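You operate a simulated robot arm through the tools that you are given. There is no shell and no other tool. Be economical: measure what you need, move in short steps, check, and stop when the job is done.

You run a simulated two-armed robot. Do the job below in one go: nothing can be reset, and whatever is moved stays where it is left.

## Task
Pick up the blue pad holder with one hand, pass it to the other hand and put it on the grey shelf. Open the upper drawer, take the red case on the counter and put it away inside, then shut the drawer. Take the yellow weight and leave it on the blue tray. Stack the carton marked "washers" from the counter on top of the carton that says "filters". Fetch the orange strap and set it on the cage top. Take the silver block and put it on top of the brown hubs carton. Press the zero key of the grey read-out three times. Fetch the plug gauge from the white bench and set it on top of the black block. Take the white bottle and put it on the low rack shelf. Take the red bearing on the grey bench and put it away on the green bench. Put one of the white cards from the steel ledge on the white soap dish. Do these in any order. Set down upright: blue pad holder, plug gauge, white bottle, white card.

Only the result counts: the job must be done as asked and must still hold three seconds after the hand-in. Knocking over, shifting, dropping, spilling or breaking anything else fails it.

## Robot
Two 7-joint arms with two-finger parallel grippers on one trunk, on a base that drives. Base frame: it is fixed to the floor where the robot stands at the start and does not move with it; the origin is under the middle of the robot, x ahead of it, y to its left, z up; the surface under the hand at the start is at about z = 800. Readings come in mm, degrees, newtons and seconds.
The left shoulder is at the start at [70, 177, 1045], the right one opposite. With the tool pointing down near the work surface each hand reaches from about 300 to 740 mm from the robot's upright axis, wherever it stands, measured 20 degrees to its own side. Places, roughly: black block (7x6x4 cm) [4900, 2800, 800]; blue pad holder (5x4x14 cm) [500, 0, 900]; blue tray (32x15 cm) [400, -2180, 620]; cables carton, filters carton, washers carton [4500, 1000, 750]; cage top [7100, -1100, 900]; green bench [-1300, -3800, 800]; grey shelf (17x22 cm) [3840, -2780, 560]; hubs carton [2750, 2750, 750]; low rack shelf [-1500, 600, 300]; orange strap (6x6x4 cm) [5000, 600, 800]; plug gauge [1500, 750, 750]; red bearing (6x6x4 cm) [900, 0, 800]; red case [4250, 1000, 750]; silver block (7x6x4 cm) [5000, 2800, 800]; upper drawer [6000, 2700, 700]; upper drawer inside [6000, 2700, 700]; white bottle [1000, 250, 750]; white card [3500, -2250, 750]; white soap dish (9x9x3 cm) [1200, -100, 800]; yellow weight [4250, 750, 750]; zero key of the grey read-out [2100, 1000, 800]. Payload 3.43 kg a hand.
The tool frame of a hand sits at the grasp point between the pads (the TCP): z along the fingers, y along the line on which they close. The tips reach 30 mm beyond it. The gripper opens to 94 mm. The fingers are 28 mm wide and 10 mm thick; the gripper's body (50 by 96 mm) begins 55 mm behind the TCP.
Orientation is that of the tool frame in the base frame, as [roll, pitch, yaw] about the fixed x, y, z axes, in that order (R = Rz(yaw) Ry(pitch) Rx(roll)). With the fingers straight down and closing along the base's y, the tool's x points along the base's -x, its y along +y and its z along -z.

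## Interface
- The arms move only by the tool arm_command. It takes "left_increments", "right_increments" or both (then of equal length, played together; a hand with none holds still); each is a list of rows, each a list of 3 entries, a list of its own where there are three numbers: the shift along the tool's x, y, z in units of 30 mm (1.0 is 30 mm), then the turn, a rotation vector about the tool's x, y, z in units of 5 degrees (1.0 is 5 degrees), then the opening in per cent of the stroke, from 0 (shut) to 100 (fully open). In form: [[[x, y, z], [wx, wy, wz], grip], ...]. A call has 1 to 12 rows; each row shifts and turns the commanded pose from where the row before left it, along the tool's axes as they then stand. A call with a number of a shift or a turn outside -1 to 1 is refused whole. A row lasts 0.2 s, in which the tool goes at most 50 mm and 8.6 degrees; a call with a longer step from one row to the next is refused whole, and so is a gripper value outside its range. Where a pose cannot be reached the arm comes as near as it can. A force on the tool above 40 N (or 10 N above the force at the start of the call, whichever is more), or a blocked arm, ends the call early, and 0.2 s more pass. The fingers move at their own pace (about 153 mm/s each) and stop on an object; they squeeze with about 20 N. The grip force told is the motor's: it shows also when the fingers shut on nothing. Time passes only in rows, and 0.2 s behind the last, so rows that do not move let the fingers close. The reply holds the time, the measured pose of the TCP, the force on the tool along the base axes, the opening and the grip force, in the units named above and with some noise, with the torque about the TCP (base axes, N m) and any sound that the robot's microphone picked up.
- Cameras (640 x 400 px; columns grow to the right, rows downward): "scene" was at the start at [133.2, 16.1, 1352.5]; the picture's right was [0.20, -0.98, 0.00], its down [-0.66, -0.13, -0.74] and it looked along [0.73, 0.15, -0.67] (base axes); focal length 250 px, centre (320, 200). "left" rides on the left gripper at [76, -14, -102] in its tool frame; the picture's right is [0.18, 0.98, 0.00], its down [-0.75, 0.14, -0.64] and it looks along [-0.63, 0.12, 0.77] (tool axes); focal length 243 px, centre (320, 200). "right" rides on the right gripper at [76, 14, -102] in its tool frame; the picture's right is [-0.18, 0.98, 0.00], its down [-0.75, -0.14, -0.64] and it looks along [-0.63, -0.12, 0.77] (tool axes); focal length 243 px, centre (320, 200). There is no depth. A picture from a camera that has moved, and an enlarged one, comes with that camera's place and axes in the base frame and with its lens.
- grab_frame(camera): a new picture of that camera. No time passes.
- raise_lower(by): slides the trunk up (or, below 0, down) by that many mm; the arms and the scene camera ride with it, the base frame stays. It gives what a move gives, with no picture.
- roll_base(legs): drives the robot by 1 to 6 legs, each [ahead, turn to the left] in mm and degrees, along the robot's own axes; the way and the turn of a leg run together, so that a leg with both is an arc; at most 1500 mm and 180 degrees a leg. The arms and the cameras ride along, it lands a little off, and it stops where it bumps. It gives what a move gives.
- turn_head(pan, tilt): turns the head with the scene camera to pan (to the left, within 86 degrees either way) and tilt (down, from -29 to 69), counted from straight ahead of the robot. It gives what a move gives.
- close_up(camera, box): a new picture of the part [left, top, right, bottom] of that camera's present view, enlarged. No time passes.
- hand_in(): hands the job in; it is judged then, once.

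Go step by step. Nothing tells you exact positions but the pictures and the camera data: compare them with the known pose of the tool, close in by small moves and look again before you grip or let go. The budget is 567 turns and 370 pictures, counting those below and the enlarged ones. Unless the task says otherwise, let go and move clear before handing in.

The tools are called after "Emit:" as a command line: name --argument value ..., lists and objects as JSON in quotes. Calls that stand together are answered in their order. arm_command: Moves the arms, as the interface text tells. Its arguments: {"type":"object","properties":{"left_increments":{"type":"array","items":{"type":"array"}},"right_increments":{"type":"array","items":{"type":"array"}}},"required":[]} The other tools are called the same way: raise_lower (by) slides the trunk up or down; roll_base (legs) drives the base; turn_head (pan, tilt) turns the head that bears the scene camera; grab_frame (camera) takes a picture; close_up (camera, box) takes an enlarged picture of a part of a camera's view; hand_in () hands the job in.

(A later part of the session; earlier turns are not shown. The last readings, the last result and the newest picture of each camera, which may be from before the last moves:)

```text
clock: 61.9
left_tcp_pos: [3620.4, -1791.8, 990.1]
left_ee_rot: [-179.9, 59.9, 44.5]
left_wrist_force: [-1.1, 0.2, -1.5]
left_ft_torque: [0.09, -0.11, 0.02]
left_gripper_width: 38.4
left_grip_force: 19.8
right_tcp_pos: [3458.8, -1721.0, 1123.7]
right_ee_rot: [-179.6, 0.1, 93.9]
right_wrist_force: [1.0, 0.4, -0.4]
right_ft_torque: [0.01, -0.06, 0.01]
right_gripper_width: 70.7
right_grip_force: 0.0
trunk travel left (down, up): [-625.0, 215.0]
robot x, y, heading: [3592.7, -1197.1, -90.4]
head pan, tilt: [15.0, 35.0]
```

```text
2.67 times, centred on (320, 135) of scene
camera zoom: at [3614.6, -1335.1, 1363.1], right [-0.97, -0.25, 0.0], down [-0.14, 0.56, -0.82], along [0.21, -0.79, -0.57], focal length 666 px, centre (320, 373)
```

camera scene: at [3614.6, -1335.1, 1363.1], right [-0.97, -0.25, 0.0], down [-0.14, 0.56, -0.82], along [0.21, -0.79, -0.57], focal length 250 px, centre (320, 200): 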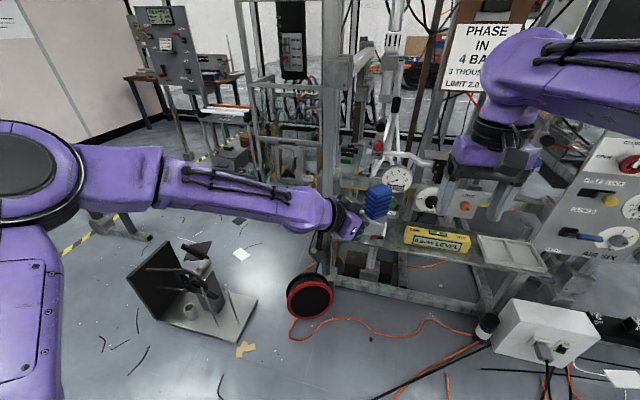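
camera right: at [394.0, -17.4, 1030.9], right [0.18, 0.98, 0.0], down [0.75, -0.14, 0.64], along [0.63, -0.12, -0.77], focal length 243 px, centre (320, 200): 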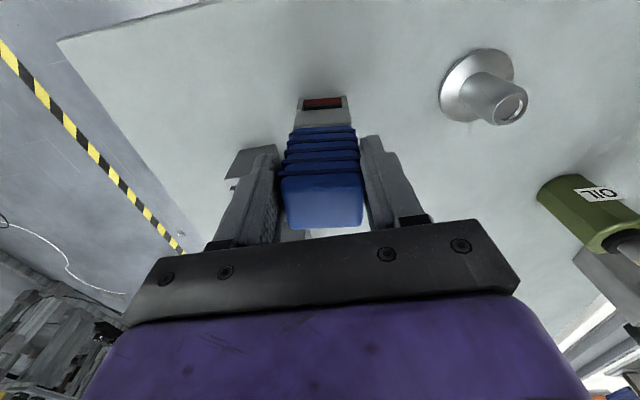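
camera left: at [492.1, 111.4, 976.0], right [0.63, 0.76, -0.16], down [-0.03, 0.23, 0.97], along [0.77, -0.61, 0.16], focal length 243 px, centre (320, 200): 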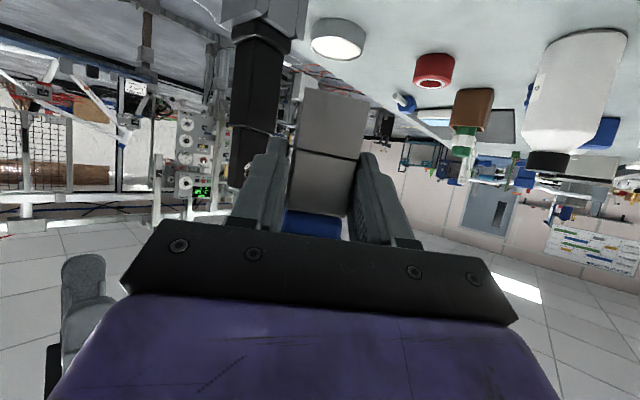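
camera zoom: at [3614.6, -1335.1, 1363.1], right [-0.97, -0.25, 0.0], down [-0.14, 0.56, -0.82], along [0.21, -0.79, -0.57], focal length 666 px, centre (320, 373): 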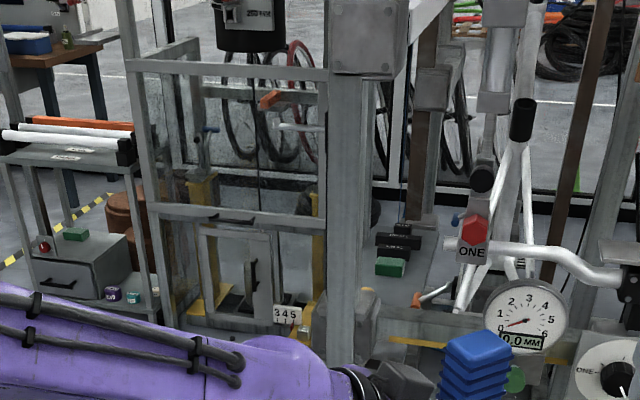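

The shelf appears to lie behind the front post near a green block. I raise the trunk and come closer for a better view down on it.

Emit:
raise_lower --by 200

Emit:
roll_base --legs '[[250, 0]]'

Emit:
turn_head --pan 10 --tilt 42

Emit:
grab_frame --camera "scene"

Emit:
close_up --camera "scene" --box '[240, 60, 400, 160]'

```text
clock: 64.0
left_tcp_pos: [3620.4, -1790.4, 1190.5]
left_ee_rot: [179.9, 59.9, 44.5]
left_wrist_force: [-0.1, 0.3, -6.0]
left_ft_torque: [0.07, -0.08, -0.01]
left_gripper_width: 38.1
left_grip_force: 19.9
right_tcp_pos: [3457.7, -1721.1, 1324.7]
right_ee_rot: [-179.7, 0.1, 93.8]
right_wrist_force: [0.8, -0.2, 0.2]
right_ft_torque: [0.02, 0.03, 0.01]
right_gripper_width: 70.4
right_grip_force: 0.0
trunk travel left (down, up): [-825.0, 15.0]
robot x, y, heading: [3587.7, -1198.8, -90.4]
head pan, tilt: [15.0, 35.0]
```

```text
clock: 65.8
left_tcp_pos: [3612.9, -2040.2, 1191.6]
left_ee_rot: [179.8, 59.9, 43.8]
left_wrist_force: [-0.3, -0.6, -5.2]
left_ft_torque: [0.07, -0.11, 0.02]
left_gripper_width: 38.4
left_grip_force: 19.5
right_tcp_pos: [3451.2, -1969.6, 1325.8]
right_ee_rot: [-179.6, 0.3, 93.3]
right_wrist_force: [-0.3, 0.7, 0.3]
right_ft_torque: [-0.02, 0.03, 0.02]
right_gripper_width: 70.6
right_grip_force: 0.0
trunk travel left (down, up): [-825.0, 15.0]
robot x, y, heading: [3592.1, -1452.2, -90.9]
head pan, tilt: [15.0, 35.0]
```

```text
clock: 66.5
left_tcp_pos: [3613.4, -2042.1, 1190.2]
left_ee_rot: [-179.9, 59.9, 44.0]
left_wrist_force: [0.2, 0.9, -6.8]
left_ft_torque: [0.08, -0.1, 0.02]
left_gripper_width: 38.1
left_grip_force: 19.9
right_tcp_pos: [3450.7, -1971.2, 1323.8]
right_ee_rot: [-179.6, 0.2, 93.4]
right_wrist_force: [0.1, 0.4, -0.2]
right_ft_torque: [0.0, 0.02, -0.01]
right_gripper_width: 70.5
right_grip_force: 0.1
trunk travel left (down, up): [-825.0, 15.0]
robot x, y, heading: [3592.3, -1450.0, -90.7]
head pan, tilt: [10.0, 42.0]
```

```text
337 pictures are left
camera scene: at [3602.9, -1582.9, 1552.6], right [-0.99, -0.16, 0.0], down [-0.11, 0.66, -0.74], along [0.12, -0.73, -0.67], focal length 250 px, centre (320, 200)
```

scene: 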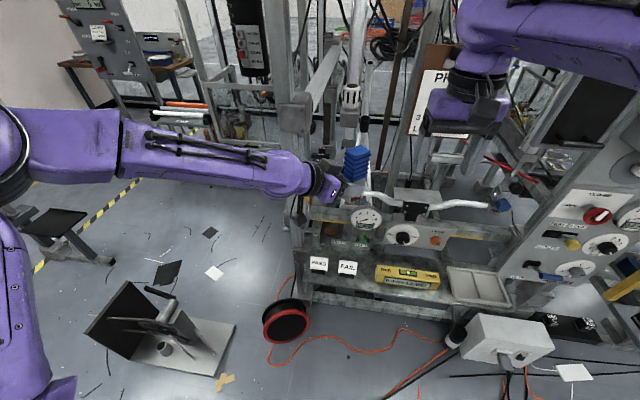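

```text
4.00 times, centred on (320, 110) of scene
camera zoom: at [3602.9, -1582.9, 1552.6], right [-0.99, -0.16, 0.0], down [-0.11, 0.66, -0.74], along [0.12, -0.73, -0.67], focal length 999 px, centre (320, 560)
```

zoom: 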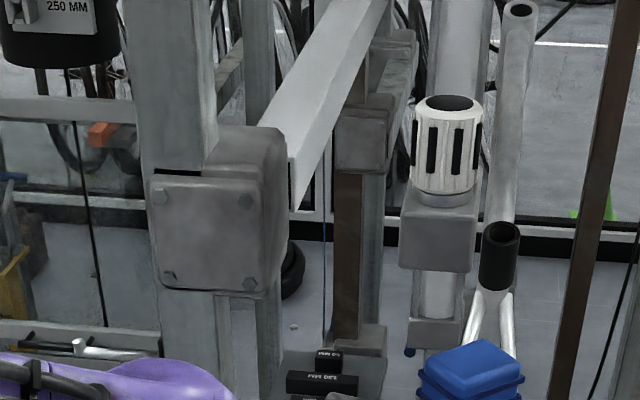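

My left arm hides the shelf area. I move the left hand aside to its own side and look again.

Emit:
arm_command --left_increments '[[[0.41, 0.35, -0.71], [0, 0, 0], 0], [[0.41, 0.35, -0.71], [0, 0, 0], 0], [[0.41, 0.35, -0.71], [0, 0, 0], 0], [[0.41, 0.35, -0.71], [0, 0, 0], 0], [[0.41, 0.35, -0.71], [0, 0, 0], 0], [[0.41, 0.35, -0.71], [0, 0, 0], 0], [[0.41, 0.35, -0.71], [0, 0, 0], 0], [[0.41, 0.35, -0.71], [0, 0, 0], 0], [[0.41, 0.35, -0.71], [0, 0, 0], 0], [[0.41, 0.35, -0.71], [0, 0, 0], 0]]'

Emit:
grab_frame --camera "scene"

Emit:
close_up --camera "scene" --box '[260, 130, 420, 230]'

```text
clock: 68.7
left_tcp_pos: [3865.5, -1946.0, 1193.9]
left_ee_rot: [179.7, 59.8, 44.0]
left_wrist_force: [-0.8, 0.5, -5.5]
left_ft_torque: [0.06, -0.1, -0.02]
left_gripper_width: 38.3
left_grip_force: 20.2
right_tcp_pos: [3452.0, -1969.4, 1324.9]
right_ee_rot: [-179.6, 0.2, 93.3]
right_wrist_force: [0.0, -1.1, 0.2]
right_ft_torque: [-0.03, 0.0, 0.0]
right_gripper_width: 70.6
right_grip_force: 0.0
trunk travel left (down, up): [-825.0, 15.0]
robot x, y, heading: [3591.1, -1447.0, -90.8]
head pan, tilt: [10.0, 42.0]
```

```text
335 pictures are left
camera scene: at [3603.2, -1581.7, 1552.7], right [-0.99, -0.16, 0.0], down [-0.11, 0.66, -0.74], along [0.12, -0.73, -0.67], focal length 250 px, centre (320, 200)
```

scene: 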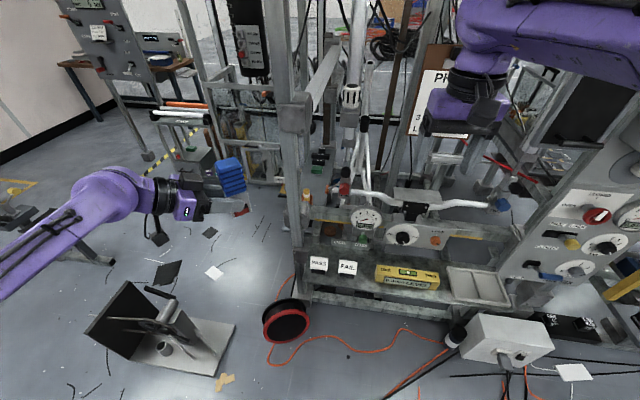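

```text
4.00 times, centred on (340, 180) of scene
camera zoom: at [3603.2, -1581.7, 1552.7], right [-0.99, -0.16, 0.0], down [-0.11, 0.66, -0.74], along [0.12, -0.73, -0.67], focal length 999 px, centre (240, 280)
```

zoom: 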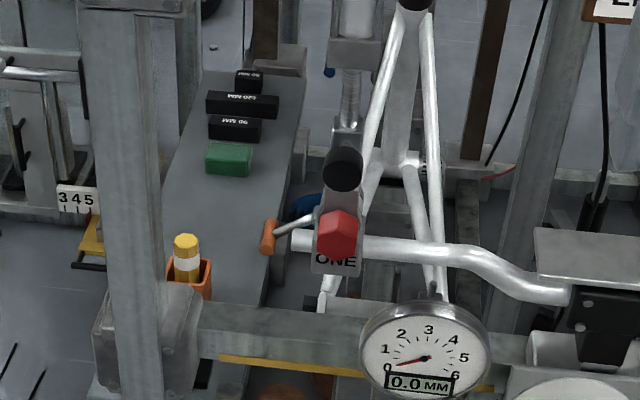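

The empty grey shelf zone is behind the front beam, around (3840, -2780, 560), open from the left (+x) side. The PASS/FAIL cards on the ledge in front are within the right hand's reach first; I look at them closely.

Emit:
close_up --camera "scene" --box '[290, 235, 390, 305]'

Emit:
grab_frame --camera "right"

```text
5.71 times, centred on (340, 270) of scene
camera zoom: at [3603.2, -1581.7, 1552.7], right [-0.99, -0.16, 0.0], down [-0.11, 0.66, -0.74], along [0.12, -0.73, -0.67], focal length 1427 px, centre (206, -200)
```

zoom: 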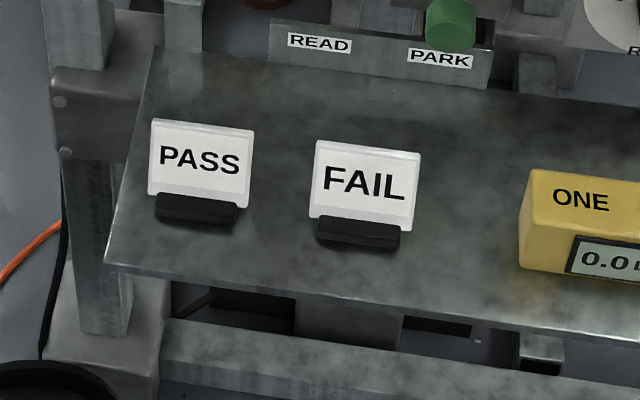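

```text
332 pictures are left
camera right: at [3462.6, -1893.0, 1427.1], right [0.99, -0.13, -0.01], down [-0.09, -0.76, 0.65], along [-0.09, -0.64, -0.76], focal length 243 px, centre (320, 200)
```

right: 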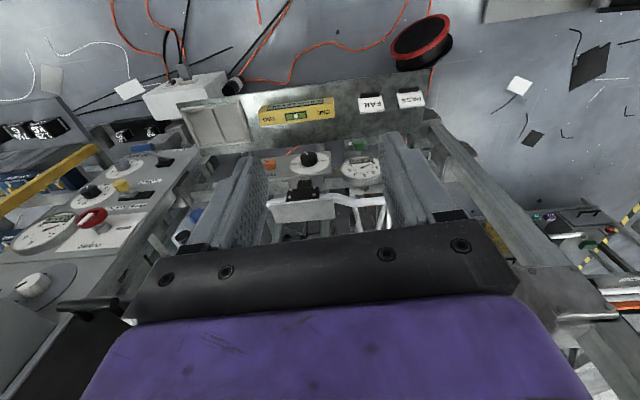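

PASS and FAIL are small upright cards with black feet on the steel ledge, z roughly 600. I move a bit closer, lower the trunk and look with the right wrist camera.

Emit:
roll_base --legs '[[110, 0]]'

Emit:
raise_lower --by -320

Emit:
grab_frame --camera "right"

Emit:
grab_frame --camera "scene"

```text
clock: 69.9
left_tcp_pos: [3862.8, -2054.4, 1195.4]
left_ee_rot: [179.8, 60.0, 43.9]
left_wrist_force: [-0.2, 0.2, -6.6]
left_ft_torque: [0.09, -0.07, -0.01]
left_gripper_width: 38.3
left_grip_force: 20.1
right_tcp_pos: [3451.3, -2078.9, 1326.3]
right_ee_rot: [-179.4, 0.3, 93.3]
right_wrist_force: [0.9, -0.1, -0.1]
right_ft_torque: [-0.05, 0.0, 0.02]
right_gripper_width: 70.5
right_grip_force: 0.1
trunk travel left (down, up): [-825.0, 15.0]
robot x, y, heading: [3584.3, -1561.1, -90.9]
head pan, tilt: [10.0, 42.0]
```

```text
clock: 73.1
left_tcp_pos: [3862.8, -2055.4, 873.5]
left_ee_rot: [179.9, 59.9, 44.1]
left_wrist_force: [0.4, -0.3, -5.1]
left_ft_torque: [0.1, -0.1, -0.02]
left_gripper_width: 38.3
left_grip_force: 19.7
right_tcp_pos: [3449.7, -2081.5, 1004.5]
right_ee_rot: [-179.6, 0.3, 93.2]
right_wrist_force: [0.1, 0.0, 0.0]
right_ft_torque: [0.01, 0.03, -0.02]
right_gripper_width: 70.6
right_grip_force: 0.1
trunk travel left (down, up): [-505.0, 335.0]
robot x, y, heading: [3588.0, -1559.8, -90.9]
head pan, tilt: [10.0, 42.0]
```

```text
331 pictures are left
camera right: at [3461.4, -2004.2, 1107.0], right [0.99, -0.13, -0.01], down [-0.09, -0.76, 0.65], along [-0.09, -0.64, -0.76], focal length 243 px, centre (320, 200)
```

right: 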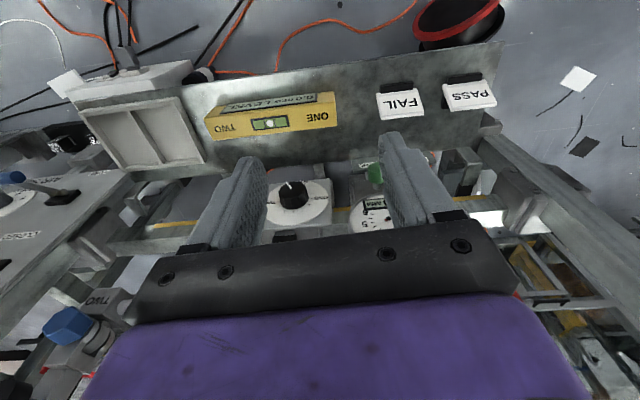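

```text
330 pictures are left
camera scene: at [3601.9, -1693.0, 1232.6], right [-0.99, -0.16, 0.0], down [-0.11, 0.66, -0.74], along [0.12, -0.73, -0.67], focal length 250 px, centre (320, 200)
```

scene: 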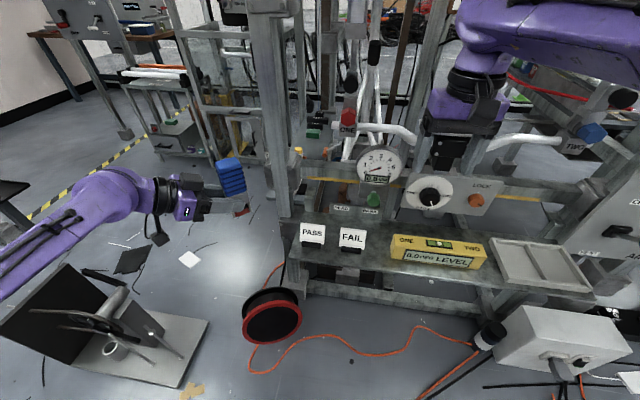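

Triangulating FAIL: top edge near (3584, -2196, 668), foot near (3583, -2155, ~620). I zoom in for its shape and lean.

Emit:
close_up --camera "right" --box '[360, 60, 520, 150]'

Emit:
close_up --camera "scene" --box '[285, 205, 395, 275]'

```text
4.00 times, centred on (440, 105) of right
camera zoom: at [3461.4, -2004.2, 1107.0], right [0.99, -0.13, -0.01], down [-0.09, -0.76, 0.65], along [-0.09, -0.64, -0.76], focal length 970 px, centre (-160, 580)
```

zoom: 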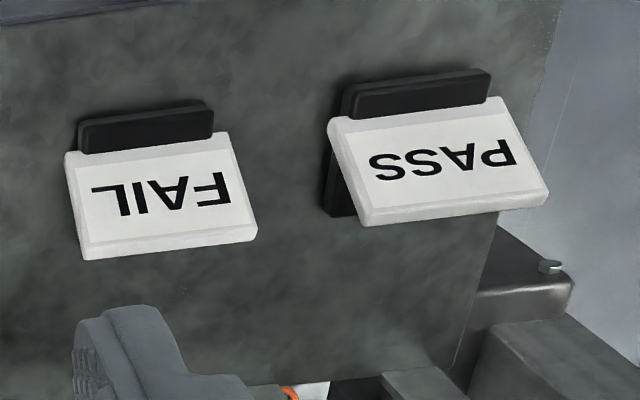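

```text
5.71 times, centred on (340, 240) of scene
camera zoom: at [3601.9, -1693.0, 1232.6], right [-0.99, -0.16, 0.0], down [-0.11, 0.66, -0.74], along [0.12, -0.73, -0.67], focal length 1427 px, centre (206, -29)
```

zoom: 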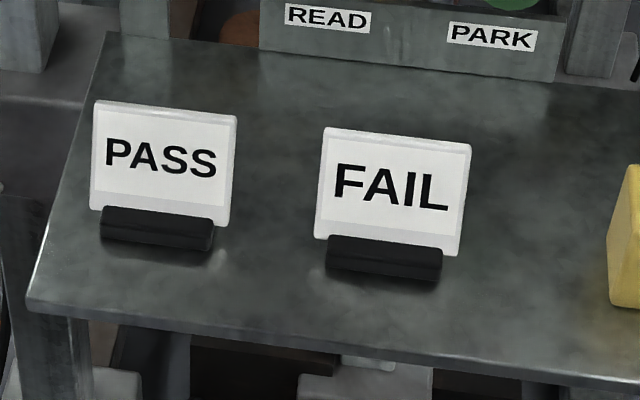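

The card leans back about 40°, 77 mm wide, squarely along x; centre about (3583, -2180). I'll grip it by its side edges from above; go to a hover first.

Emit:
arm_command --right_increments '[[[0, 0, 0], [0, 0, 0.64], 100], [[-0.328, 0.444, 0.75], [0, 0, 0], 100], [[-0.328, 0.444, 0.75], [0, 0, 0], 100], [[-0.328, 0.444, 0.75], [0, 0, 0], 100], [[-0.328, 0.444, 0.75], [0, 0, 0], 100], [[-0.328, 0.444, 0.75], [0, 0, 0], 100], [[-0.328, 0.444, 0.75], [0, 0, 0], 100], [[-0.328, 0.444, 0.75], [0, 0, 0], 100], [[-0.328, 0.444, 0.75], [0, 0, 0], 100], [[-0.328, 0.444, 0.75], [0, 0, 0], 100], [[-0.328, 0.444, 0.75], [0, 0, 0], 100]]'

Emit:
grab_frame --camera "right"

Emit:
close_up --camera "scene" --box '[285, 175, 425, 275]'

```text
clock: 75.5
left_tcp_pos: [3865.4, -2056.9, 872.3]
left_ee_rot: [-179.9, 59.9, 44.1]
left_wrist_force: [0.9, -0.9, -6.5]
left_ft_torque: [0.09, -0.08, -0.03]
left_gripper_width: 38.6
left_grip_force: 20.2
right_tcp_pos: [3581.9, -2181.8, 779.3]
right_ee_rot: [-179.4, 0.2, 90.1]
right_wrist_force: [0.2, -0.9, 0.0]
right_ft_torque: [0.01, 0.02, -0.01]
right_gripper_width: 94.3
right_grip_force: 0.0
trunk travel left (down, up): [-505.0, 335.0]
robot x, y, heading: [3586.4, -1558.6, -90.7]
head pan, tilt: [10.0, 42.0]
```

```text
327 pictures are left
camera right: at [3598.0, -2104.2, 880.7], right [0.98, -0.18, -0.01], down [-0.13, -0.75, 0.65], along [-0.12, -0.63, -0.76], focal length 243 px, centre (320, 200)
```

right: 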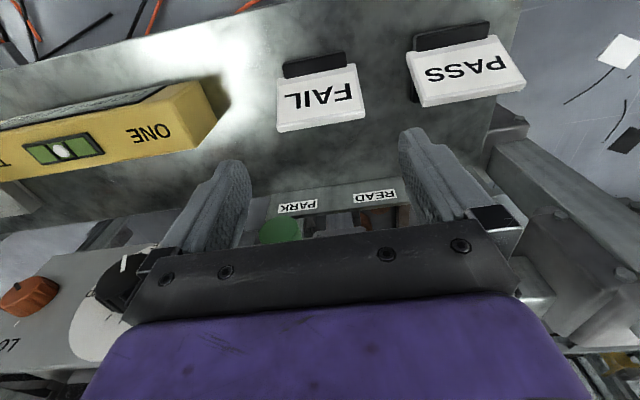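

```text
4.00 times, centred on (355, 225) of scene
camera zoom: at [3602.4, -1693.9, 1232.5], right [-0.99, -0.16, 0.0], down [-0.11, 0.66, -0.74], along [0.12, -0.73, -0.67], focal length 999 px, centre (180, 100)
```

zoom: 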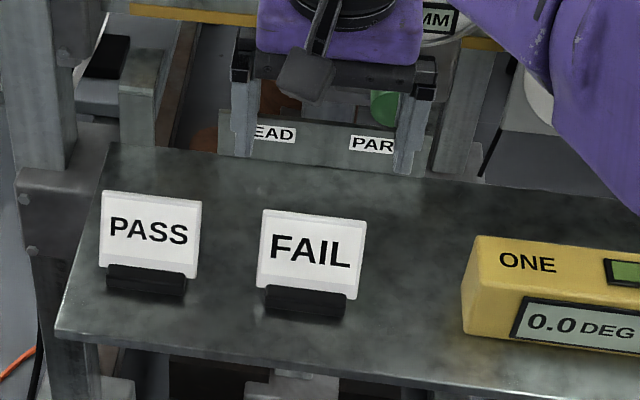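

Alignment looks right within a couple of mm. I descend until the tips are just above the card's top edge and check.

Emit:
arm_command --right_increments '[[[0, 0, 0.85], [0, 0, 0], 100], [[0, 0, 0.85], [0, 0, 0], 100], [[0, 0, 0.85], [0, 0, 0], 100]]'

Emit:
grab_frame --camera "right"

Emit:
close_up --camera "scene" --box '[305, 195, 405, 265]'

```text
clock: 76.3
left_tcp_pos: [3864.1, -2057.1, 873.1]
left_ee_rot: [180.0, 59.9, 44.0]
left_wrist_force: [-0.3, -0.7, -5.6]
left_ft_torque: [0.09, -0.06, -0.03]
left_gripper_width: 38.3
left_grip_force: 20.0
right_tcp_pos: [3580.4, -2182.0, 703.8]
right_ee_rot: [-179.5, 0.2, 90.1]
right_wrist_force: [0.0, 0.7, 0.0]
right_ft_torque: [0.02, 0.01, -0.01]
right_gripper_width: 94.0
right_grip_force: 0.1
trunk travel left (down, up): [-505.0, 335.0]
robot x, y, heading: [3589.9, -1559.8, -90.9]
head pan, tilt: [10.0, 42.0]
```

```text
325 pictures are left
camera right: at [3595.3, -2105.3, 805.5], right [0.98, -0.18, -0.01], down [-0.13, -0.75, 0.65], along [-0.12, -0.63, -0.76], focal length 243 px, centre (320, 200)
```

right: 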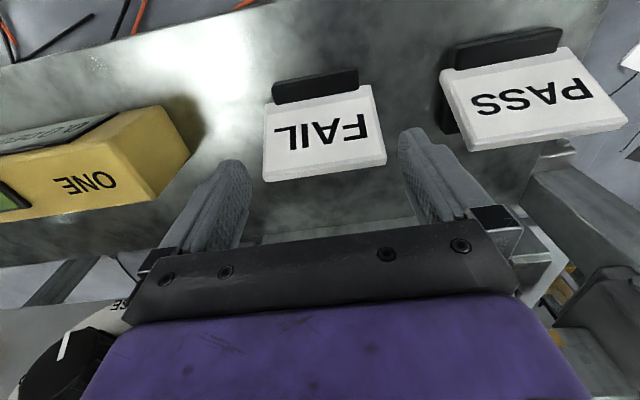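

```text
5.71 times, centred on (355, 230) of scene
camera zoom: at [3601.9, -1693.8, 1232.5], right [-0.99, -0.16, 0.0], down [-0.11, 0.66, -0.74], along [0.12, -0.73, -0.67], focal length 1427 px, centre (120, 29)
```

zoom: 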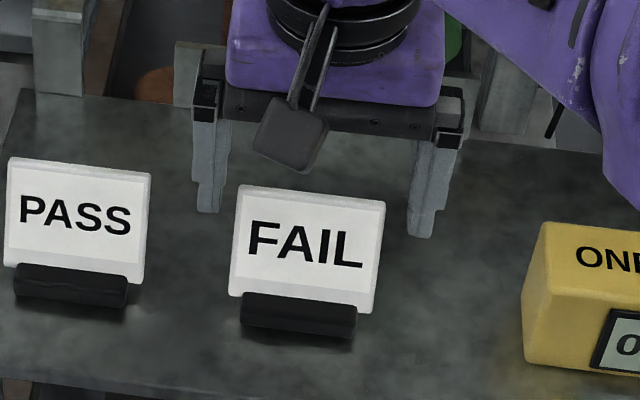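

Fingers straddle the card. I lower the rest and close.

Emit:
arm_command --right_increments '[[[0.1, 0.03, 0.8], [0, 0, 0], 100], [[0, 0, 0.75], [0, 0, 0], 100], [[0, 0, 0], [0, 0, 0], 100]]'

Emit:
grab_frame --camera "right"

Emit:
close_up --camera "scene" --box '[305, 195, 405, 265]'

```text
clock: 77.1
left_tcp_pos: [3864.4, -2056.0, 873.6]
left_ee_rot: [-179.9, 59.9, 44.0]
left_wrist_force: [0.6, 0.3, -5.7]
left_ft_torque: [0.1, -0.08, -0.01]
left_gripper_width: 38.2
left_grip_force: 20.0
right_tcp_pos: [3582.2, -2178.4, 657.8]
right_ee_rot: [-179.4, 0.1, 90.3]
right_wrist_force: [0.7, -0.2, 0.0]
right_ft_torque: [-0.01, -0.07, -0.01]
right_gripper_width: 94.1
right_grip_force: 0.1
trunk travel left (down, up): [-505.0, 335.0]
robot x, y, heading: [3592.7, -1559.0, -90.8]
head pan, tilt: [10.0, 42.0]
```

```text
323 pictures are left
camera right: at [3597.2, -2102.4, 759.3], right [0.98, -0.18, -0.01], down [-0.13, -0.75, 0.65], along [-0.12, -0.63, -0.76], focal length 243 px, centre (320, 200)
```

right: 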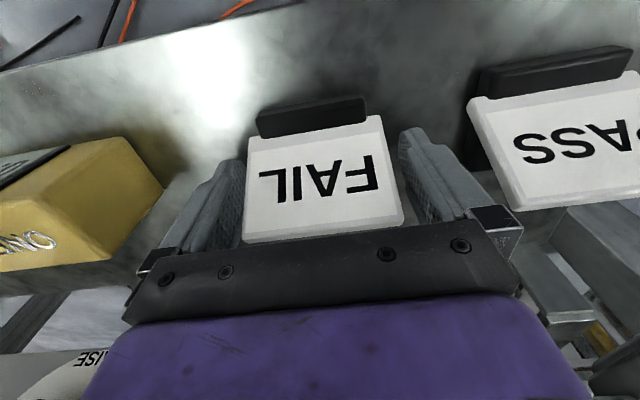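

```text
5.71 times, centred on (355, 230) of scene
camera zoom: at [3602.0, -1693.0, 1232.6], right [-0.99, -0.16, 0.0], down [-0.11, 0.66, -0.74], along [0.12, -0.73, -0.67], focal length 1427 px, centre (120, 29)
```

zoom: 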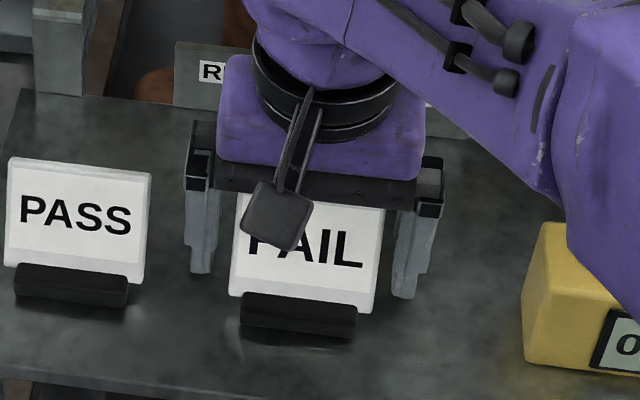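

Straddled well. Close and check the width.

Emit:
arm_command --right_increments '[[[0, 0, 0], [0, 0, 0], 60], [[0, 0, 0], [0, 0, 0], 40], [[0, 0, 0], [0, 0, 0], 20], [[0, 0, 0], [0, 0, 0], 0], [[0, 0, 0], [0, 0, 0], 0]]'

Emit:
grab_frame --camera "right"

```text
clock: 78.3
left_tcp_pos: [3864.0, -2057.0, 873.6]
left_ee_rot: [179.9, 60.0, 44.0]
left_wrist_force: [0.6, 0.3, -6.4]
left_ft_torque: [0.09, -0.11, 0.02]
left_gripper_width: 38.1
left_grip_force: 20.3
right_tcp_pos: [3581.4, -2178.1, 656.3]
right_ee_rot: [-179.5, 0.2, 90.1]
right_wrist_force: [0.2, -1.5, 0.1]
right_ft_torque: [0.0, -0.02, 0.01]
right_gripper_width: 78.7
right_grip_force: 19.6
trunk travel left (down, up): [-505.0, 335.0]
robot x, y, heading: [3586.6, -1562.0, -90.7]
head pan, tilt: [10.0, 42.0]
```

```text
321 pictures are left
camera right: at [3597.1, -2102.7, 759.3], right [0.98, -0.18, -0.01], down [-0.13, -0.75, 0.65], along [-0.12, -0.63, -0.76], focal length 243 px, centre (320, 200)
```

right: 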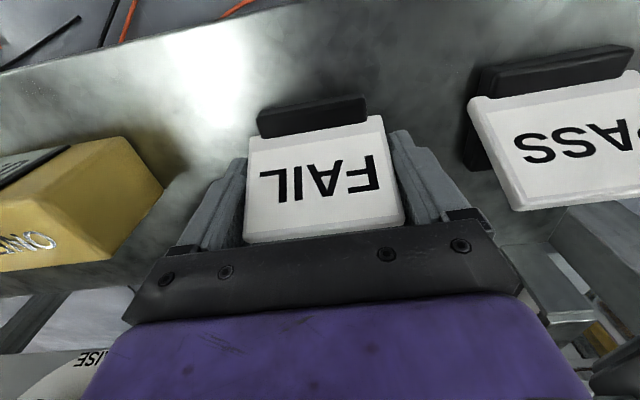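

Gripped at 78.7 mm. I lift it straight up.

Emit:
arm_command --right_increments '[[[0, 0, -0.5], [0, 0, 0], 0], [[0, 0, -1], [0, 0, 0], 0], [[0, 0, -1], [0, 0, 0], 0], [[0, 0, -1], [0, 0, 0], 0], [[0, 0, -1], [0, 0, 0], 0], [[0, 0, -1], [0, 0, 0], 0], [[0, 0, -1], [0, 0, 0], 0], [[0, 0, -1], [0, 0, 0], 0]]'

Emit:
grab_frame --camera "right"

Emit:
grab_frame --camera "scene"

```text
clock: 80.1
left_tcp_pos: [3863.3, -2055.8, 873.4]
left_ee_rot: [-180.0, 59.8, 44.0]
left_wrist_force: [-0.3, -0.4, -5.8]
left_ft_torque: [0.05, -0.1, -0.02]
left_gripper_width: 38.4
left_grip_force: 20.2
right_tcp_pos: [3584.6, -2175.4, 882.4]
right_ee_rot: [-179.6, 0.2, 90.2]
right_wrist_force: [0.1, 0.4, -1.2]
right_ft_torque: [-0.04, 0.01, 0.01]
right_gripper_width: 78.7
right_grip_force: 20.0
trunk travel left (down, up): [-505.0, 335.0]
robot x, y, heading: [3587.4, -1561.5, -91.2]
head pan, tilt: [10.0, 42.0]
```

```text
320 pictures are left
camera right: at [3600.6, -2099.9, 983.5], right [0.98, -0.18, -0.01], down [-0.13, -0.75, 0.65], along [-0.12, -0.63, -0.76], focal length 243 px, centre (320, 200)
```

right: 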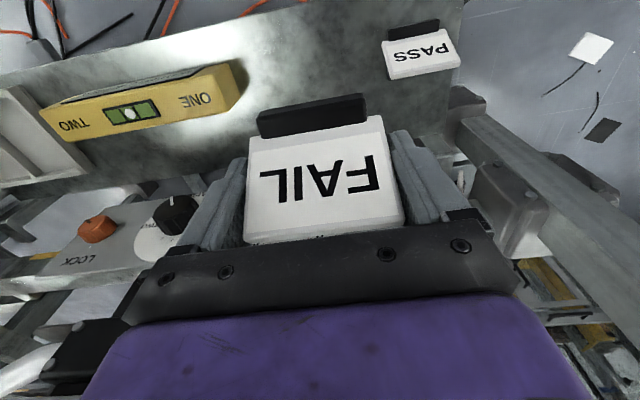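

```text
319 pictures are left
camera scene: at [3602.1, -1693.1, 1232.5], right [-0.99, -0.16, 0.0], down [-0.11, 0.66, -0.74], along [0.12, -0.73, -0.67], focal length 250 px, centre (320, 200)
```

scene: 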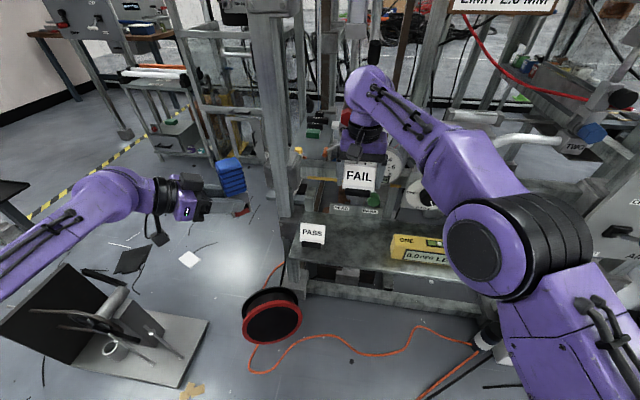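

The card is in hand. I back out, pull the right hand in, and drive along the aisle to look for a way round to the shelf's left side.

Emit:
roll_base --legs '[[-500, 1.2], [0, 90], [1300, 0], [0, -70]]'

Emit:
arm_command --right_increments '[[[0.6, -0.7, -0.2], [0, 0, 0], 0], [[0.6, -0.7, -0.2], [0, 0, 0], 0], [[0.6, -0.7, -0.2], [0, 0, 0], 0], [[0.6, -0.7, -0.2], [0, 0, 0], 0], [[0.6, -0.7, -0.2], [0, 0, 0], 0], [[0.6, -0.7, -0.2], [0, 0, 0], 0], [[0.6, -0.7, -0.2], [0, 0, 0], 0], [[0.6, -0.7, -0.2], [0, 0, 0], 0], [[0.6, -0.7, -0.2], [0, 0, 0], 0], [[0.6, -0.7, -0.2], [0, 0, 0], 0]]'

Emit:
turn_head --pan -20 --tilt 30

Emit:
grab_frame --camera "scene"

```text
clock: 96.0
left_tcp_pos: [5324.1, -1502.8, 874.8]
left_ee_rot: [-180.0, 59.8, 62.0]
left_wrist_force: [-0.7, -1.0, -6.5]
left_ft_torque: [0.11, -0.06, -0.01]
left_gripper_width: 38.4
left_grip_force: 20.7
right_tcp_pos: [5096.4, -1703.0, 880.9]
right_ee_rot: [-179.6, 0.2, 108.2]
right_wrist_force: [-0.4, 0.2, -1.2]
right_ft_torque: [-0.02, 0.02, -0.01]
right_gripper_width: 78.5
right_grip_force: 20.1
trunk travel left (down, up): [-505.0, 335.0]
robot x, y, heading: [4908.7, -1114.9, -72.5]
head pan, tilt: [10.0, 42.0]
```

```text
clock: 98.2
left_tcp_pos: [5322.3, -1504.2, 874.1]
left_ee_rot: [179.8, 59.8, 61.9]
left_wrist_force: [-0.4, 0.7, -5.3]
left_ft_torque: [0.1, -0.04, -0.01]
left_gripper_width: 38.4
left_grip_force: 19.9
right_tcp_pos: [4840.0, -1597.9, 939.3]
right_ee_rot: [-179.7, 0.3, 108.1]
right_wrist_force: [-0.4, 0.0, -1.8]
right_ft_torque: [0.03, -0.04, 0.0]
right_gripper_width: 78.7
right_grip_force: 19.3
trunk travel left (down, up): [-505.0, 335.0]
robot x, y, heading: [4904.5, -1116.6, -72.6]
head pan, tilt: [10.0, 42.0]
```

```text
clock: 99.2
left_tcp_pos: [5324.6, -1502.0, 873.0]
left_ee_rot: [-179.9, 59.8, 62.1]
left_wrist_force: [0.4, -0.7, -6.4]
left_ft_torque: [0.12, -0.05, 0.01]
left_gripper_width: 38.4
left_grip_force: 20.2
right_tcp_pos: [4842.0, -1597.8, 939.6]
right_ee_rot: [-179.6, 0.1, 108.1]
right_wrist_force: [0.2, 0.3, -1.2]
right_ft_torque: [0.04, 0.01, -0.02]
right_gripper_width: 79.1
right_grip_force: 19.6
trunk travel left (down, up): [-505.0, 335.0]
robot x, y, heading: [4906.0, -1116.5, -72.6]
head pan, tilt: [-20.0, 30.0]
```

```text
318 pictures are left
camera scene: at [4919.5, -1255.1, 1250.8], right [-1.0, 0.05, 0.0], down [0.02, 0.5, -0.87], along [-0.04, -0.86, -0.5], focal length 250 px, centre (320, 200)
```

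scene: 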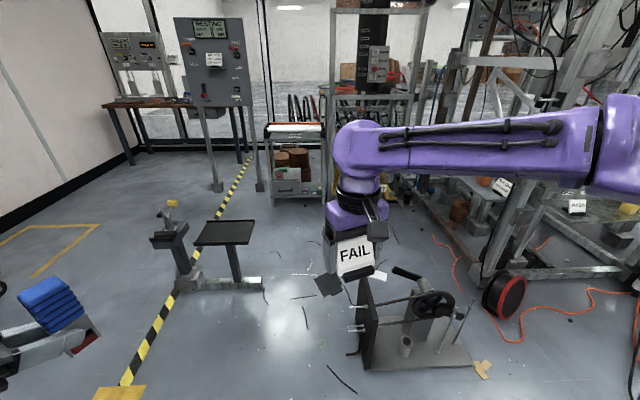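

The vise-like stand and a pedal stand leave only a ~0.5 m gap, so I'll go round the far side. I turn to look ahead along the aisle first.

Emit:
roll_base --legs '[[0, 52.6]]'

Emit:
turn_head --pan 0 --tilt 20

Emit:
grab_frame --camera "scene"

```text
clock: 102.0
left_tcp_pos: [5466.6, -1015.4, 873.0]
left_ee_rot: [-180.0, 59.9, 115.1]
left_wrist_force: [-0.4, 0.5, -5.8]
left_ft_torque: [0.11, 0.08, -0.01]
left_gripper_width: 38.1
left_grip_force: 20.2
right_tcp_pos: [5252.6, -1458.2, 939.4]
right_ee_rot: [-179.6, 0.1, 161.1]
right_wrist_force: [-0.7, -0.6, -1.9]
right_ft_torque: [-0.04, 0.01, -0.02]
right_gripper_width: 78.8
right_grip_force: 20.0
trunk travel left (down, up): [-505.0, 335.0]
robot x, y, heading: [4907.4, -1118.7, -19.9]
head pan, tilt: [-20.0, 30.0]
```

```text
clock: 102.8
left_tcp_pos: [5467.4, -1015.9, 874.5]
left_ee_rot: [180.0, 59.9, 115.0]
left_wrist_force: [-0.5, 0.5, -5.0]
left_ft_torque: [0.14, 0.03, 0.02]
left_gripper_width: 38.2
left_grip_force: 19.7
right_tcp_pos: [5252.7, -1458.9, 940.2]
right_ee_rot: [-179.6, 0.3, 161.2]
right_wrist_force: [0.5, 0.1, -1.0]
right_ft_torque: [-0.03, 0.01, 0.01]
right_gripper_width: 79.2
right_grip_force: 20.2
trunk travel left (down, up): [-505.0, 335.0]
robot x, y, heading: [4905.2, -1113.5, -19.6]
head pan, tilt: [0.0, 20.0]
```

```text
317 pictures are left
camera scene: at [5043.8, -1164.7, 1266.9], right [-0.34, -0.94, 0.0], down [-0.32, 0.12, -0.94], along [0.88, -0.32, -0.34], focal length 250 px, centre (320, 200)
```

scene: 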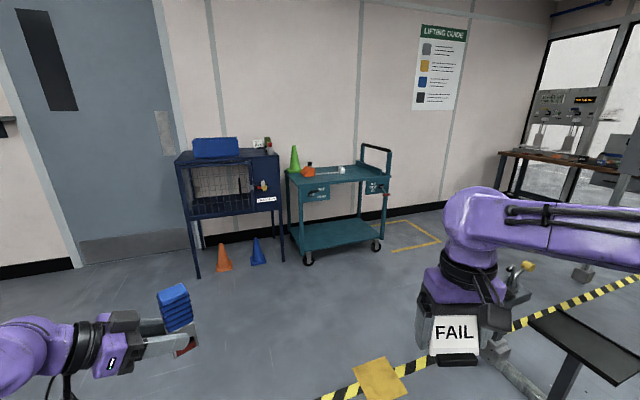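

Clear way: I drive round the pedal stand and come back facing the shelf from the +x side.

Emit:
roll_base --legs '[[0, 10.6], [1190, 0], [0, -81], [1500, 0], [0, -90], [1150, 0]]'

Emit:
turn_head --pan 0 --tilt 30

Emit:
grab_frame --camera "scene"

```text
clock: 117.8
left_tcp_pos: [6250.9, -2859.6, 869.6]
left_ee_rot: [179.8, 59.1, 37.9]
left_wrist_force: [0.2, -0.4, -7.6]
left_ft_torque: [0.09, -0.09, 0.0]
left_gripper_width: 38.2
left_grip_force: 20.1
right_tcp_pos: [5773.9, -2753.1, 941.4]
right_ee_rot: [-179.6, 0.2, 84.8]
right_wrist_force: [0.2, 0.1, -1.3]
right_ft_torque: [0.01, 0.03, -0.02]
right_gripper_width: 78.9
right_grip_force: 20.1
trunk travel left (down, up): [-505.0, 335.0]
robot x, y, heading: [6034.8, -2336.3, -102.3]
head pan, tilt: [0.0, 20.0]
stopped in leg 4: the robot was blocked; the commanded pose is now the measured one
```

```text
clock: 118.5
left_tcp_pos: [6250.3, -2858.2, 872.5]
left_ee_rot: [179.4, 59.2, 37.6]
left_wrist_force: [0.2, -0.2, -6.5]
left_ft_torque: [0.11, -0.13, 0.01]
left_gripper_width: 38.3
left_grip_force: 20.3
right_tcp_pos: [5772.2, -2750.1, 939.8]
right_ee_rot: [-179.7, 0.4, 84.6]
right_wrist_force: [0.3, 0.2, -0.8]
right_ft_torque: [-0.03, 0.03, -0.02]
right_gripper_width: 78.8
right_grip_force: 20.0
trunk travel left (down, up): [-505.0, 335.0]
robot x, y, heading: [6029.2, -2336.4, -102.3]
head pan, tilt: [0.0, 30.0]
```

```text
316 pictures are left
camera scene: at [6003.6, -2475.7, 1250.9], right [-0.98, 0.21, 0.0], down [0.11, 0.49, -0.87], along [-0.18, -0.85, -0.5], focal length 250 px, centre (320, 200)
```

scene: 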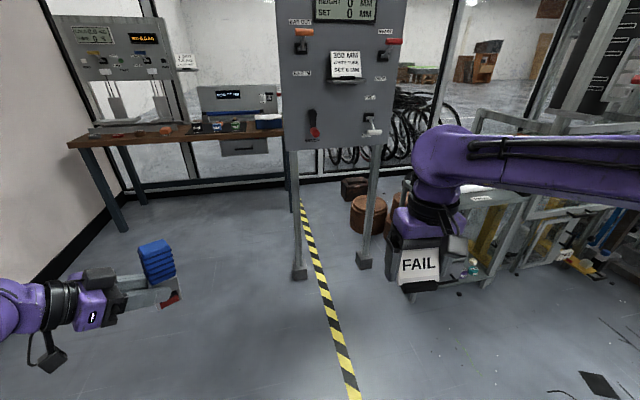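

The base was stopped at about y = -2336 — I check what it touched on the right side.

Emit:
turn_head --pan -70 --tilt 55

Emit:
grab_frame --camera "scene"

Emit:
turn_head --pan -10 --tilt 69

Emit:
grab_frame --camera "scene"

```text
clock: 119.9
left_tcp_pos: [6250.4, -2858.2, 871.8]
left_ee_rot: [179.4, 59.2, 37.6]
left_wrist_force: [0.9, 0.3, -6.0]
left_ft_torque: [0.1, -0.1, -0.03]
left_gripper_width: 38.3
left_grip_force: 20.0
right_tcp_pos: [5772.3, -2751.2, 939.9]
right_ee_rot: [-179.7, 0.3, 84.6]
right_wrist_force: [-0.2, 0.5, -1.4]
right_ft_torque: [0.03, -0.01, -0.03]
right_gripper_width: 78.9
right_grip_force: 19.8
trunk travel left (down, up): [-505.0, 335.0]
robot x, y, heading: [6033.6, -2335.4, -102.1]
head pan, tilt: [-70.0, 55.0]
```

```text
315 pictures are left
camera scene: at [5951.4, -2397.5, 1214.9], right [-0.14, 0.99, 0.0], down [0.81, 0.11, -0.57], along [-0.57, -0.08, -0.82], focal length 250 px, centre (320, 200)
```

scene: 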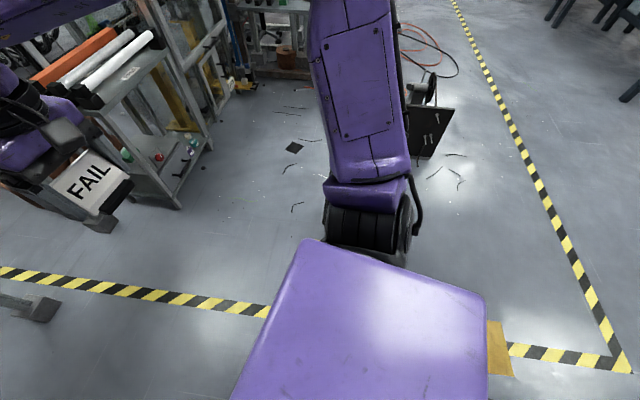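

```text
clock: 121.2
left_tcp_pos: [6250.3, -2857.4, 871.9]
left_ee_rot: [179.6, 59.3, 37.5]
left_wrist_force: [-0.3, 1.0, -6.0]
left_ft_torque: [0.09, -0.11, 0.03]
left_gripper_width: 38.6
left_grip_force: 19.8
right_tcp_pos: [5771.9, -2752.0, 939.8]
right_ee_rot: [-179.6, 0.3, 84.6]
right_wrist_force: [0.2, 0.3, -0.8]
right_ft_torque: [-0.02, 0.03, -0.03]
right_gripper_width: 78.7
right_grip_force: 20.5
trunk travel left (down, up): [-505.0, 335.0]
robot x, y, heading: [6031.8, -2334.5, -102.4]
head pan, tilt: [-10.0, 68.8]
```

```text
314 pictures are left
camera scene: at [6001.7, -2439.4, 1199.4], right [-0.93, 0.38, 0.0], down [0.35, 0.86, -0.36], along [-0.14, -0.33, -0.93], focal length 250 px, centre (320, 200)
```

scene: 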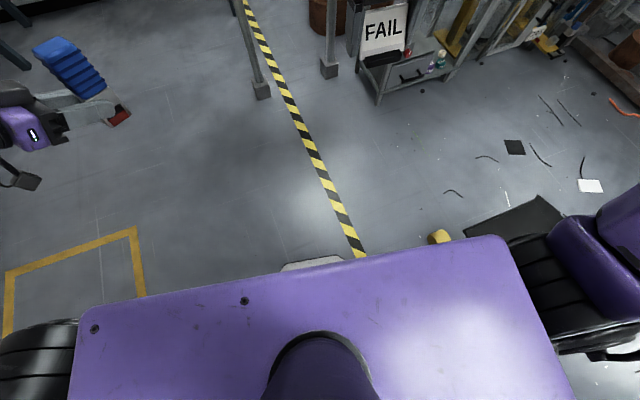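

The base touched the corner of the pedal stand, which hasn't visibly moved. I back off and pass it with more room.

Emit:
roll_base --legs '[[-400, 0], [0, 32], [640, 0], [0, -20], [310, 0]]'

Emit:
turn_head --pan -60 --tilt 35

Emit:
grab_frame --camera "scene"

```text
clock: 127.1
left_tcp_pos: [6685.9, -2590.1, 876.9]
left_ee_rot: [178.1, 59.4, 67.9]
left_wrist_force: [-0.5, 0.1, -6.6]
left_ft_torque: [0.12, -0.07, 0.0]
left_gripper_width: 38.4
left_grip_force: 19.5
right_tcp_pos: [6231.7, -2755.2, 940.3]
right_ee_rot: [-179.8, 0.4, 117.0]
right_wrist_force: [-1.0, 0.5, -1.6]
right_ft_torque: [-0.01, 0.01, -0.01]
right_gripper_width: 79.1
right_grip_force: 20.1
trunk travel left (down, up): [-505.0, 335.0]
robot x, y, heading: [6232.2, -2269.3, -70.2]
head pan, tilt: [-10.0, 68.8]
stopped in leg 3: the robot was blocked; the commanded pose is now the measured one
```

```text
clock: 128.3
left_tcp_pos: [6685.9, -2590.9, 877.3]
left_ee_rot: [178.2, 59.4, 68.1]
left_wrist_force: [1.2, -1.1, -6.0]
left_ft_torque: [0.14, -0.08, 0.03]
left_gripper_width: 38.6
left_grip_force: 19.9
right_tcp_pos: [6229.5, -2755.5, 941.6]
right_ee_rot: [-179.8, 0.6, 116.8]
right_wrist_force: [-1.2, 0.4, -2.1]
right_ft_torque: [0.04, -0.01, 0.02]
right_gripper_width: 78.9
right_grip_force: 19.9
trunk travel left (down, up): [-505.0, 335.0]
robot x, y, heading: [6231.3, -2268.5, -70.2]
head pan, tilt: [-60.0, 35.0]
```

```text
313 pictures are left
camera scene: at [6189.9, -2381.4, 1243.2], right [-0.77, 0.64, 0.0], down [0.37, 0.44, -0.82], along [-0.52, -0.63, -0.57], focal length 250 px, centre (320, 200)
```

scene: 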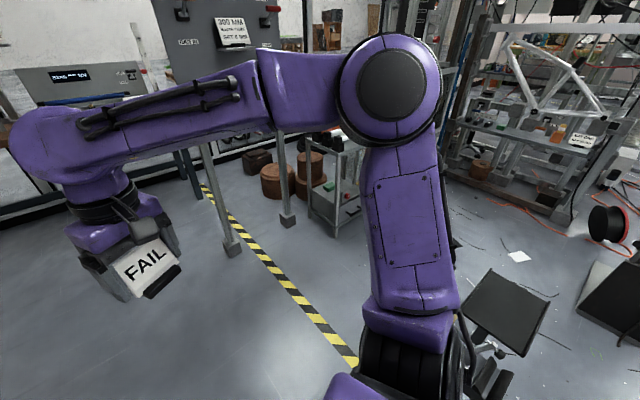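

Blocked again; I look left, where the teal cart stands.

Emit:
turn_head --pan 50 --tilt 35

Emit:
grab_frame --camera "scene"

Emit:
grab_frame --camera "left"

```text
clock: 130.2
left_tcp_pos: [6686.9, -2591.1, 876.4]
left_ee_rot: [177.9, 59.3, 68.0]
left_wrist_force: [-0.8, -0.3, -6.9]
left_ft_torque: [0.14, -0.06, -0.02]
left_gripper_width: 38.4
left_grip_force: 19.9
right_tcp_pos: [6230.4, -2754.3, 941.9]
right_ee_rot: [-179.8, 0.5, 116.9]
right_wrist_force: [0.2, -0.4, -1.1]
right_ft_torque: [0.03, 0.0, -0.04]
right_gripper_width: 78.7
right_grip_force: 20.6
trunk travel left (down, up): [-505.0, 335.0]
robot x, y, heading: [6229.7, -2266.1, -70.0]
head pan, tilt: [50.0, 35.0]
```

```text
312 pictures are left
camera scene: at [6329.2, -2344.4, 1243.6], right [-0.34, -0.94, 0.0], down [-0.54, 0.2, -0.82], along [0.77, -0.28, -0.57], focal length 250 px, centre (320, 200)
```

scene: 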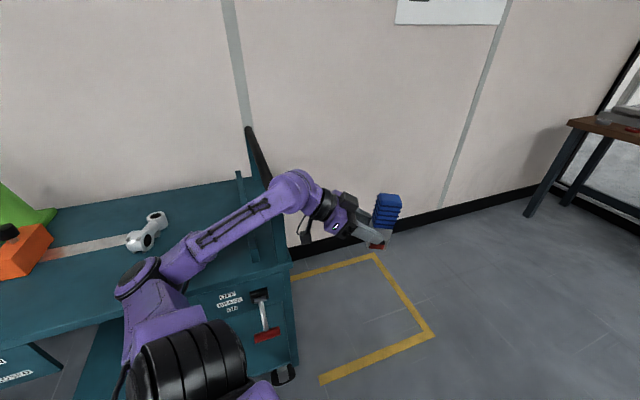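

```text
311 pictures are left
camera left: at [6716.6, -2468.0, 862.6], right [0.96, -0.26, -0.14], down [0.18, 0.12, 0.98], along [-0.23, -0.96, 0.16], focal length 243 px, centre (320, 200)
```

left: 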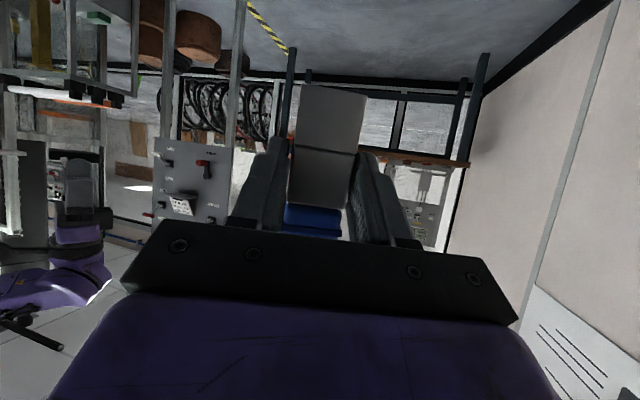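

My left elbow is against the teal cart. I back straight out the way I came.

Emit:
roll_base --legs '[[-200, 0]]'

Emit:
grab_frame --camera "scene"

```text
clock: 131.8
left_tcp_pos: [6619.2, -2399.4, 874.3]
left_ee_rot: [178.5, 59.4, 68.1]
left_wrist_force: [0.3, 0.8, -5.5]
left_ft_torque: [0.17, -0.09, 0.01]
left_gripper_width: 38.4
left_grip_force: 20.4
right_tcp_pos: [6161.5, -2562.9, 940.5]
right_ee_rot: [-179.7, 0.4, 116.7]
right_wrist_force: [0.6, -0.2, -1.2]
right_ft_torque: [0.01, 0.0, 0.0]
right_gripper_width: 78.7
right_grip_force: 19.4
trunk travel left (down, up): [-505.0, 335.0]
robot x, y, heading: [6162.3, -2072.4, -70.3]
head pan, tilt: [50.0, 35.0]
```

```text
310 pictures are left
camera scene: at [6263.5, -2152.7, 1243.2], right [-0.34, -0.94, 0.0], down [-0.54, 0.2, -0.82], along [0.77, -0.28, -0.57], focal length 250 px, centre (320, 200)
```

scene: 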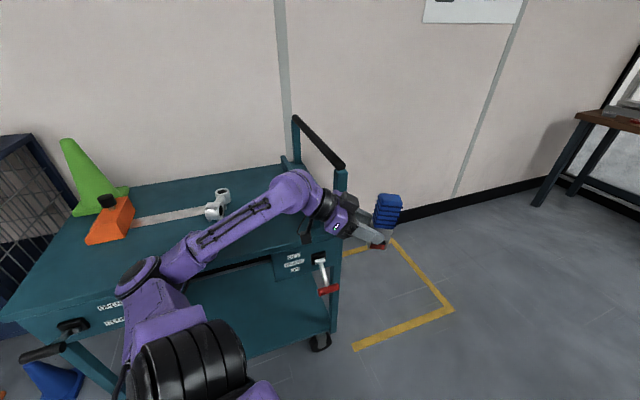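

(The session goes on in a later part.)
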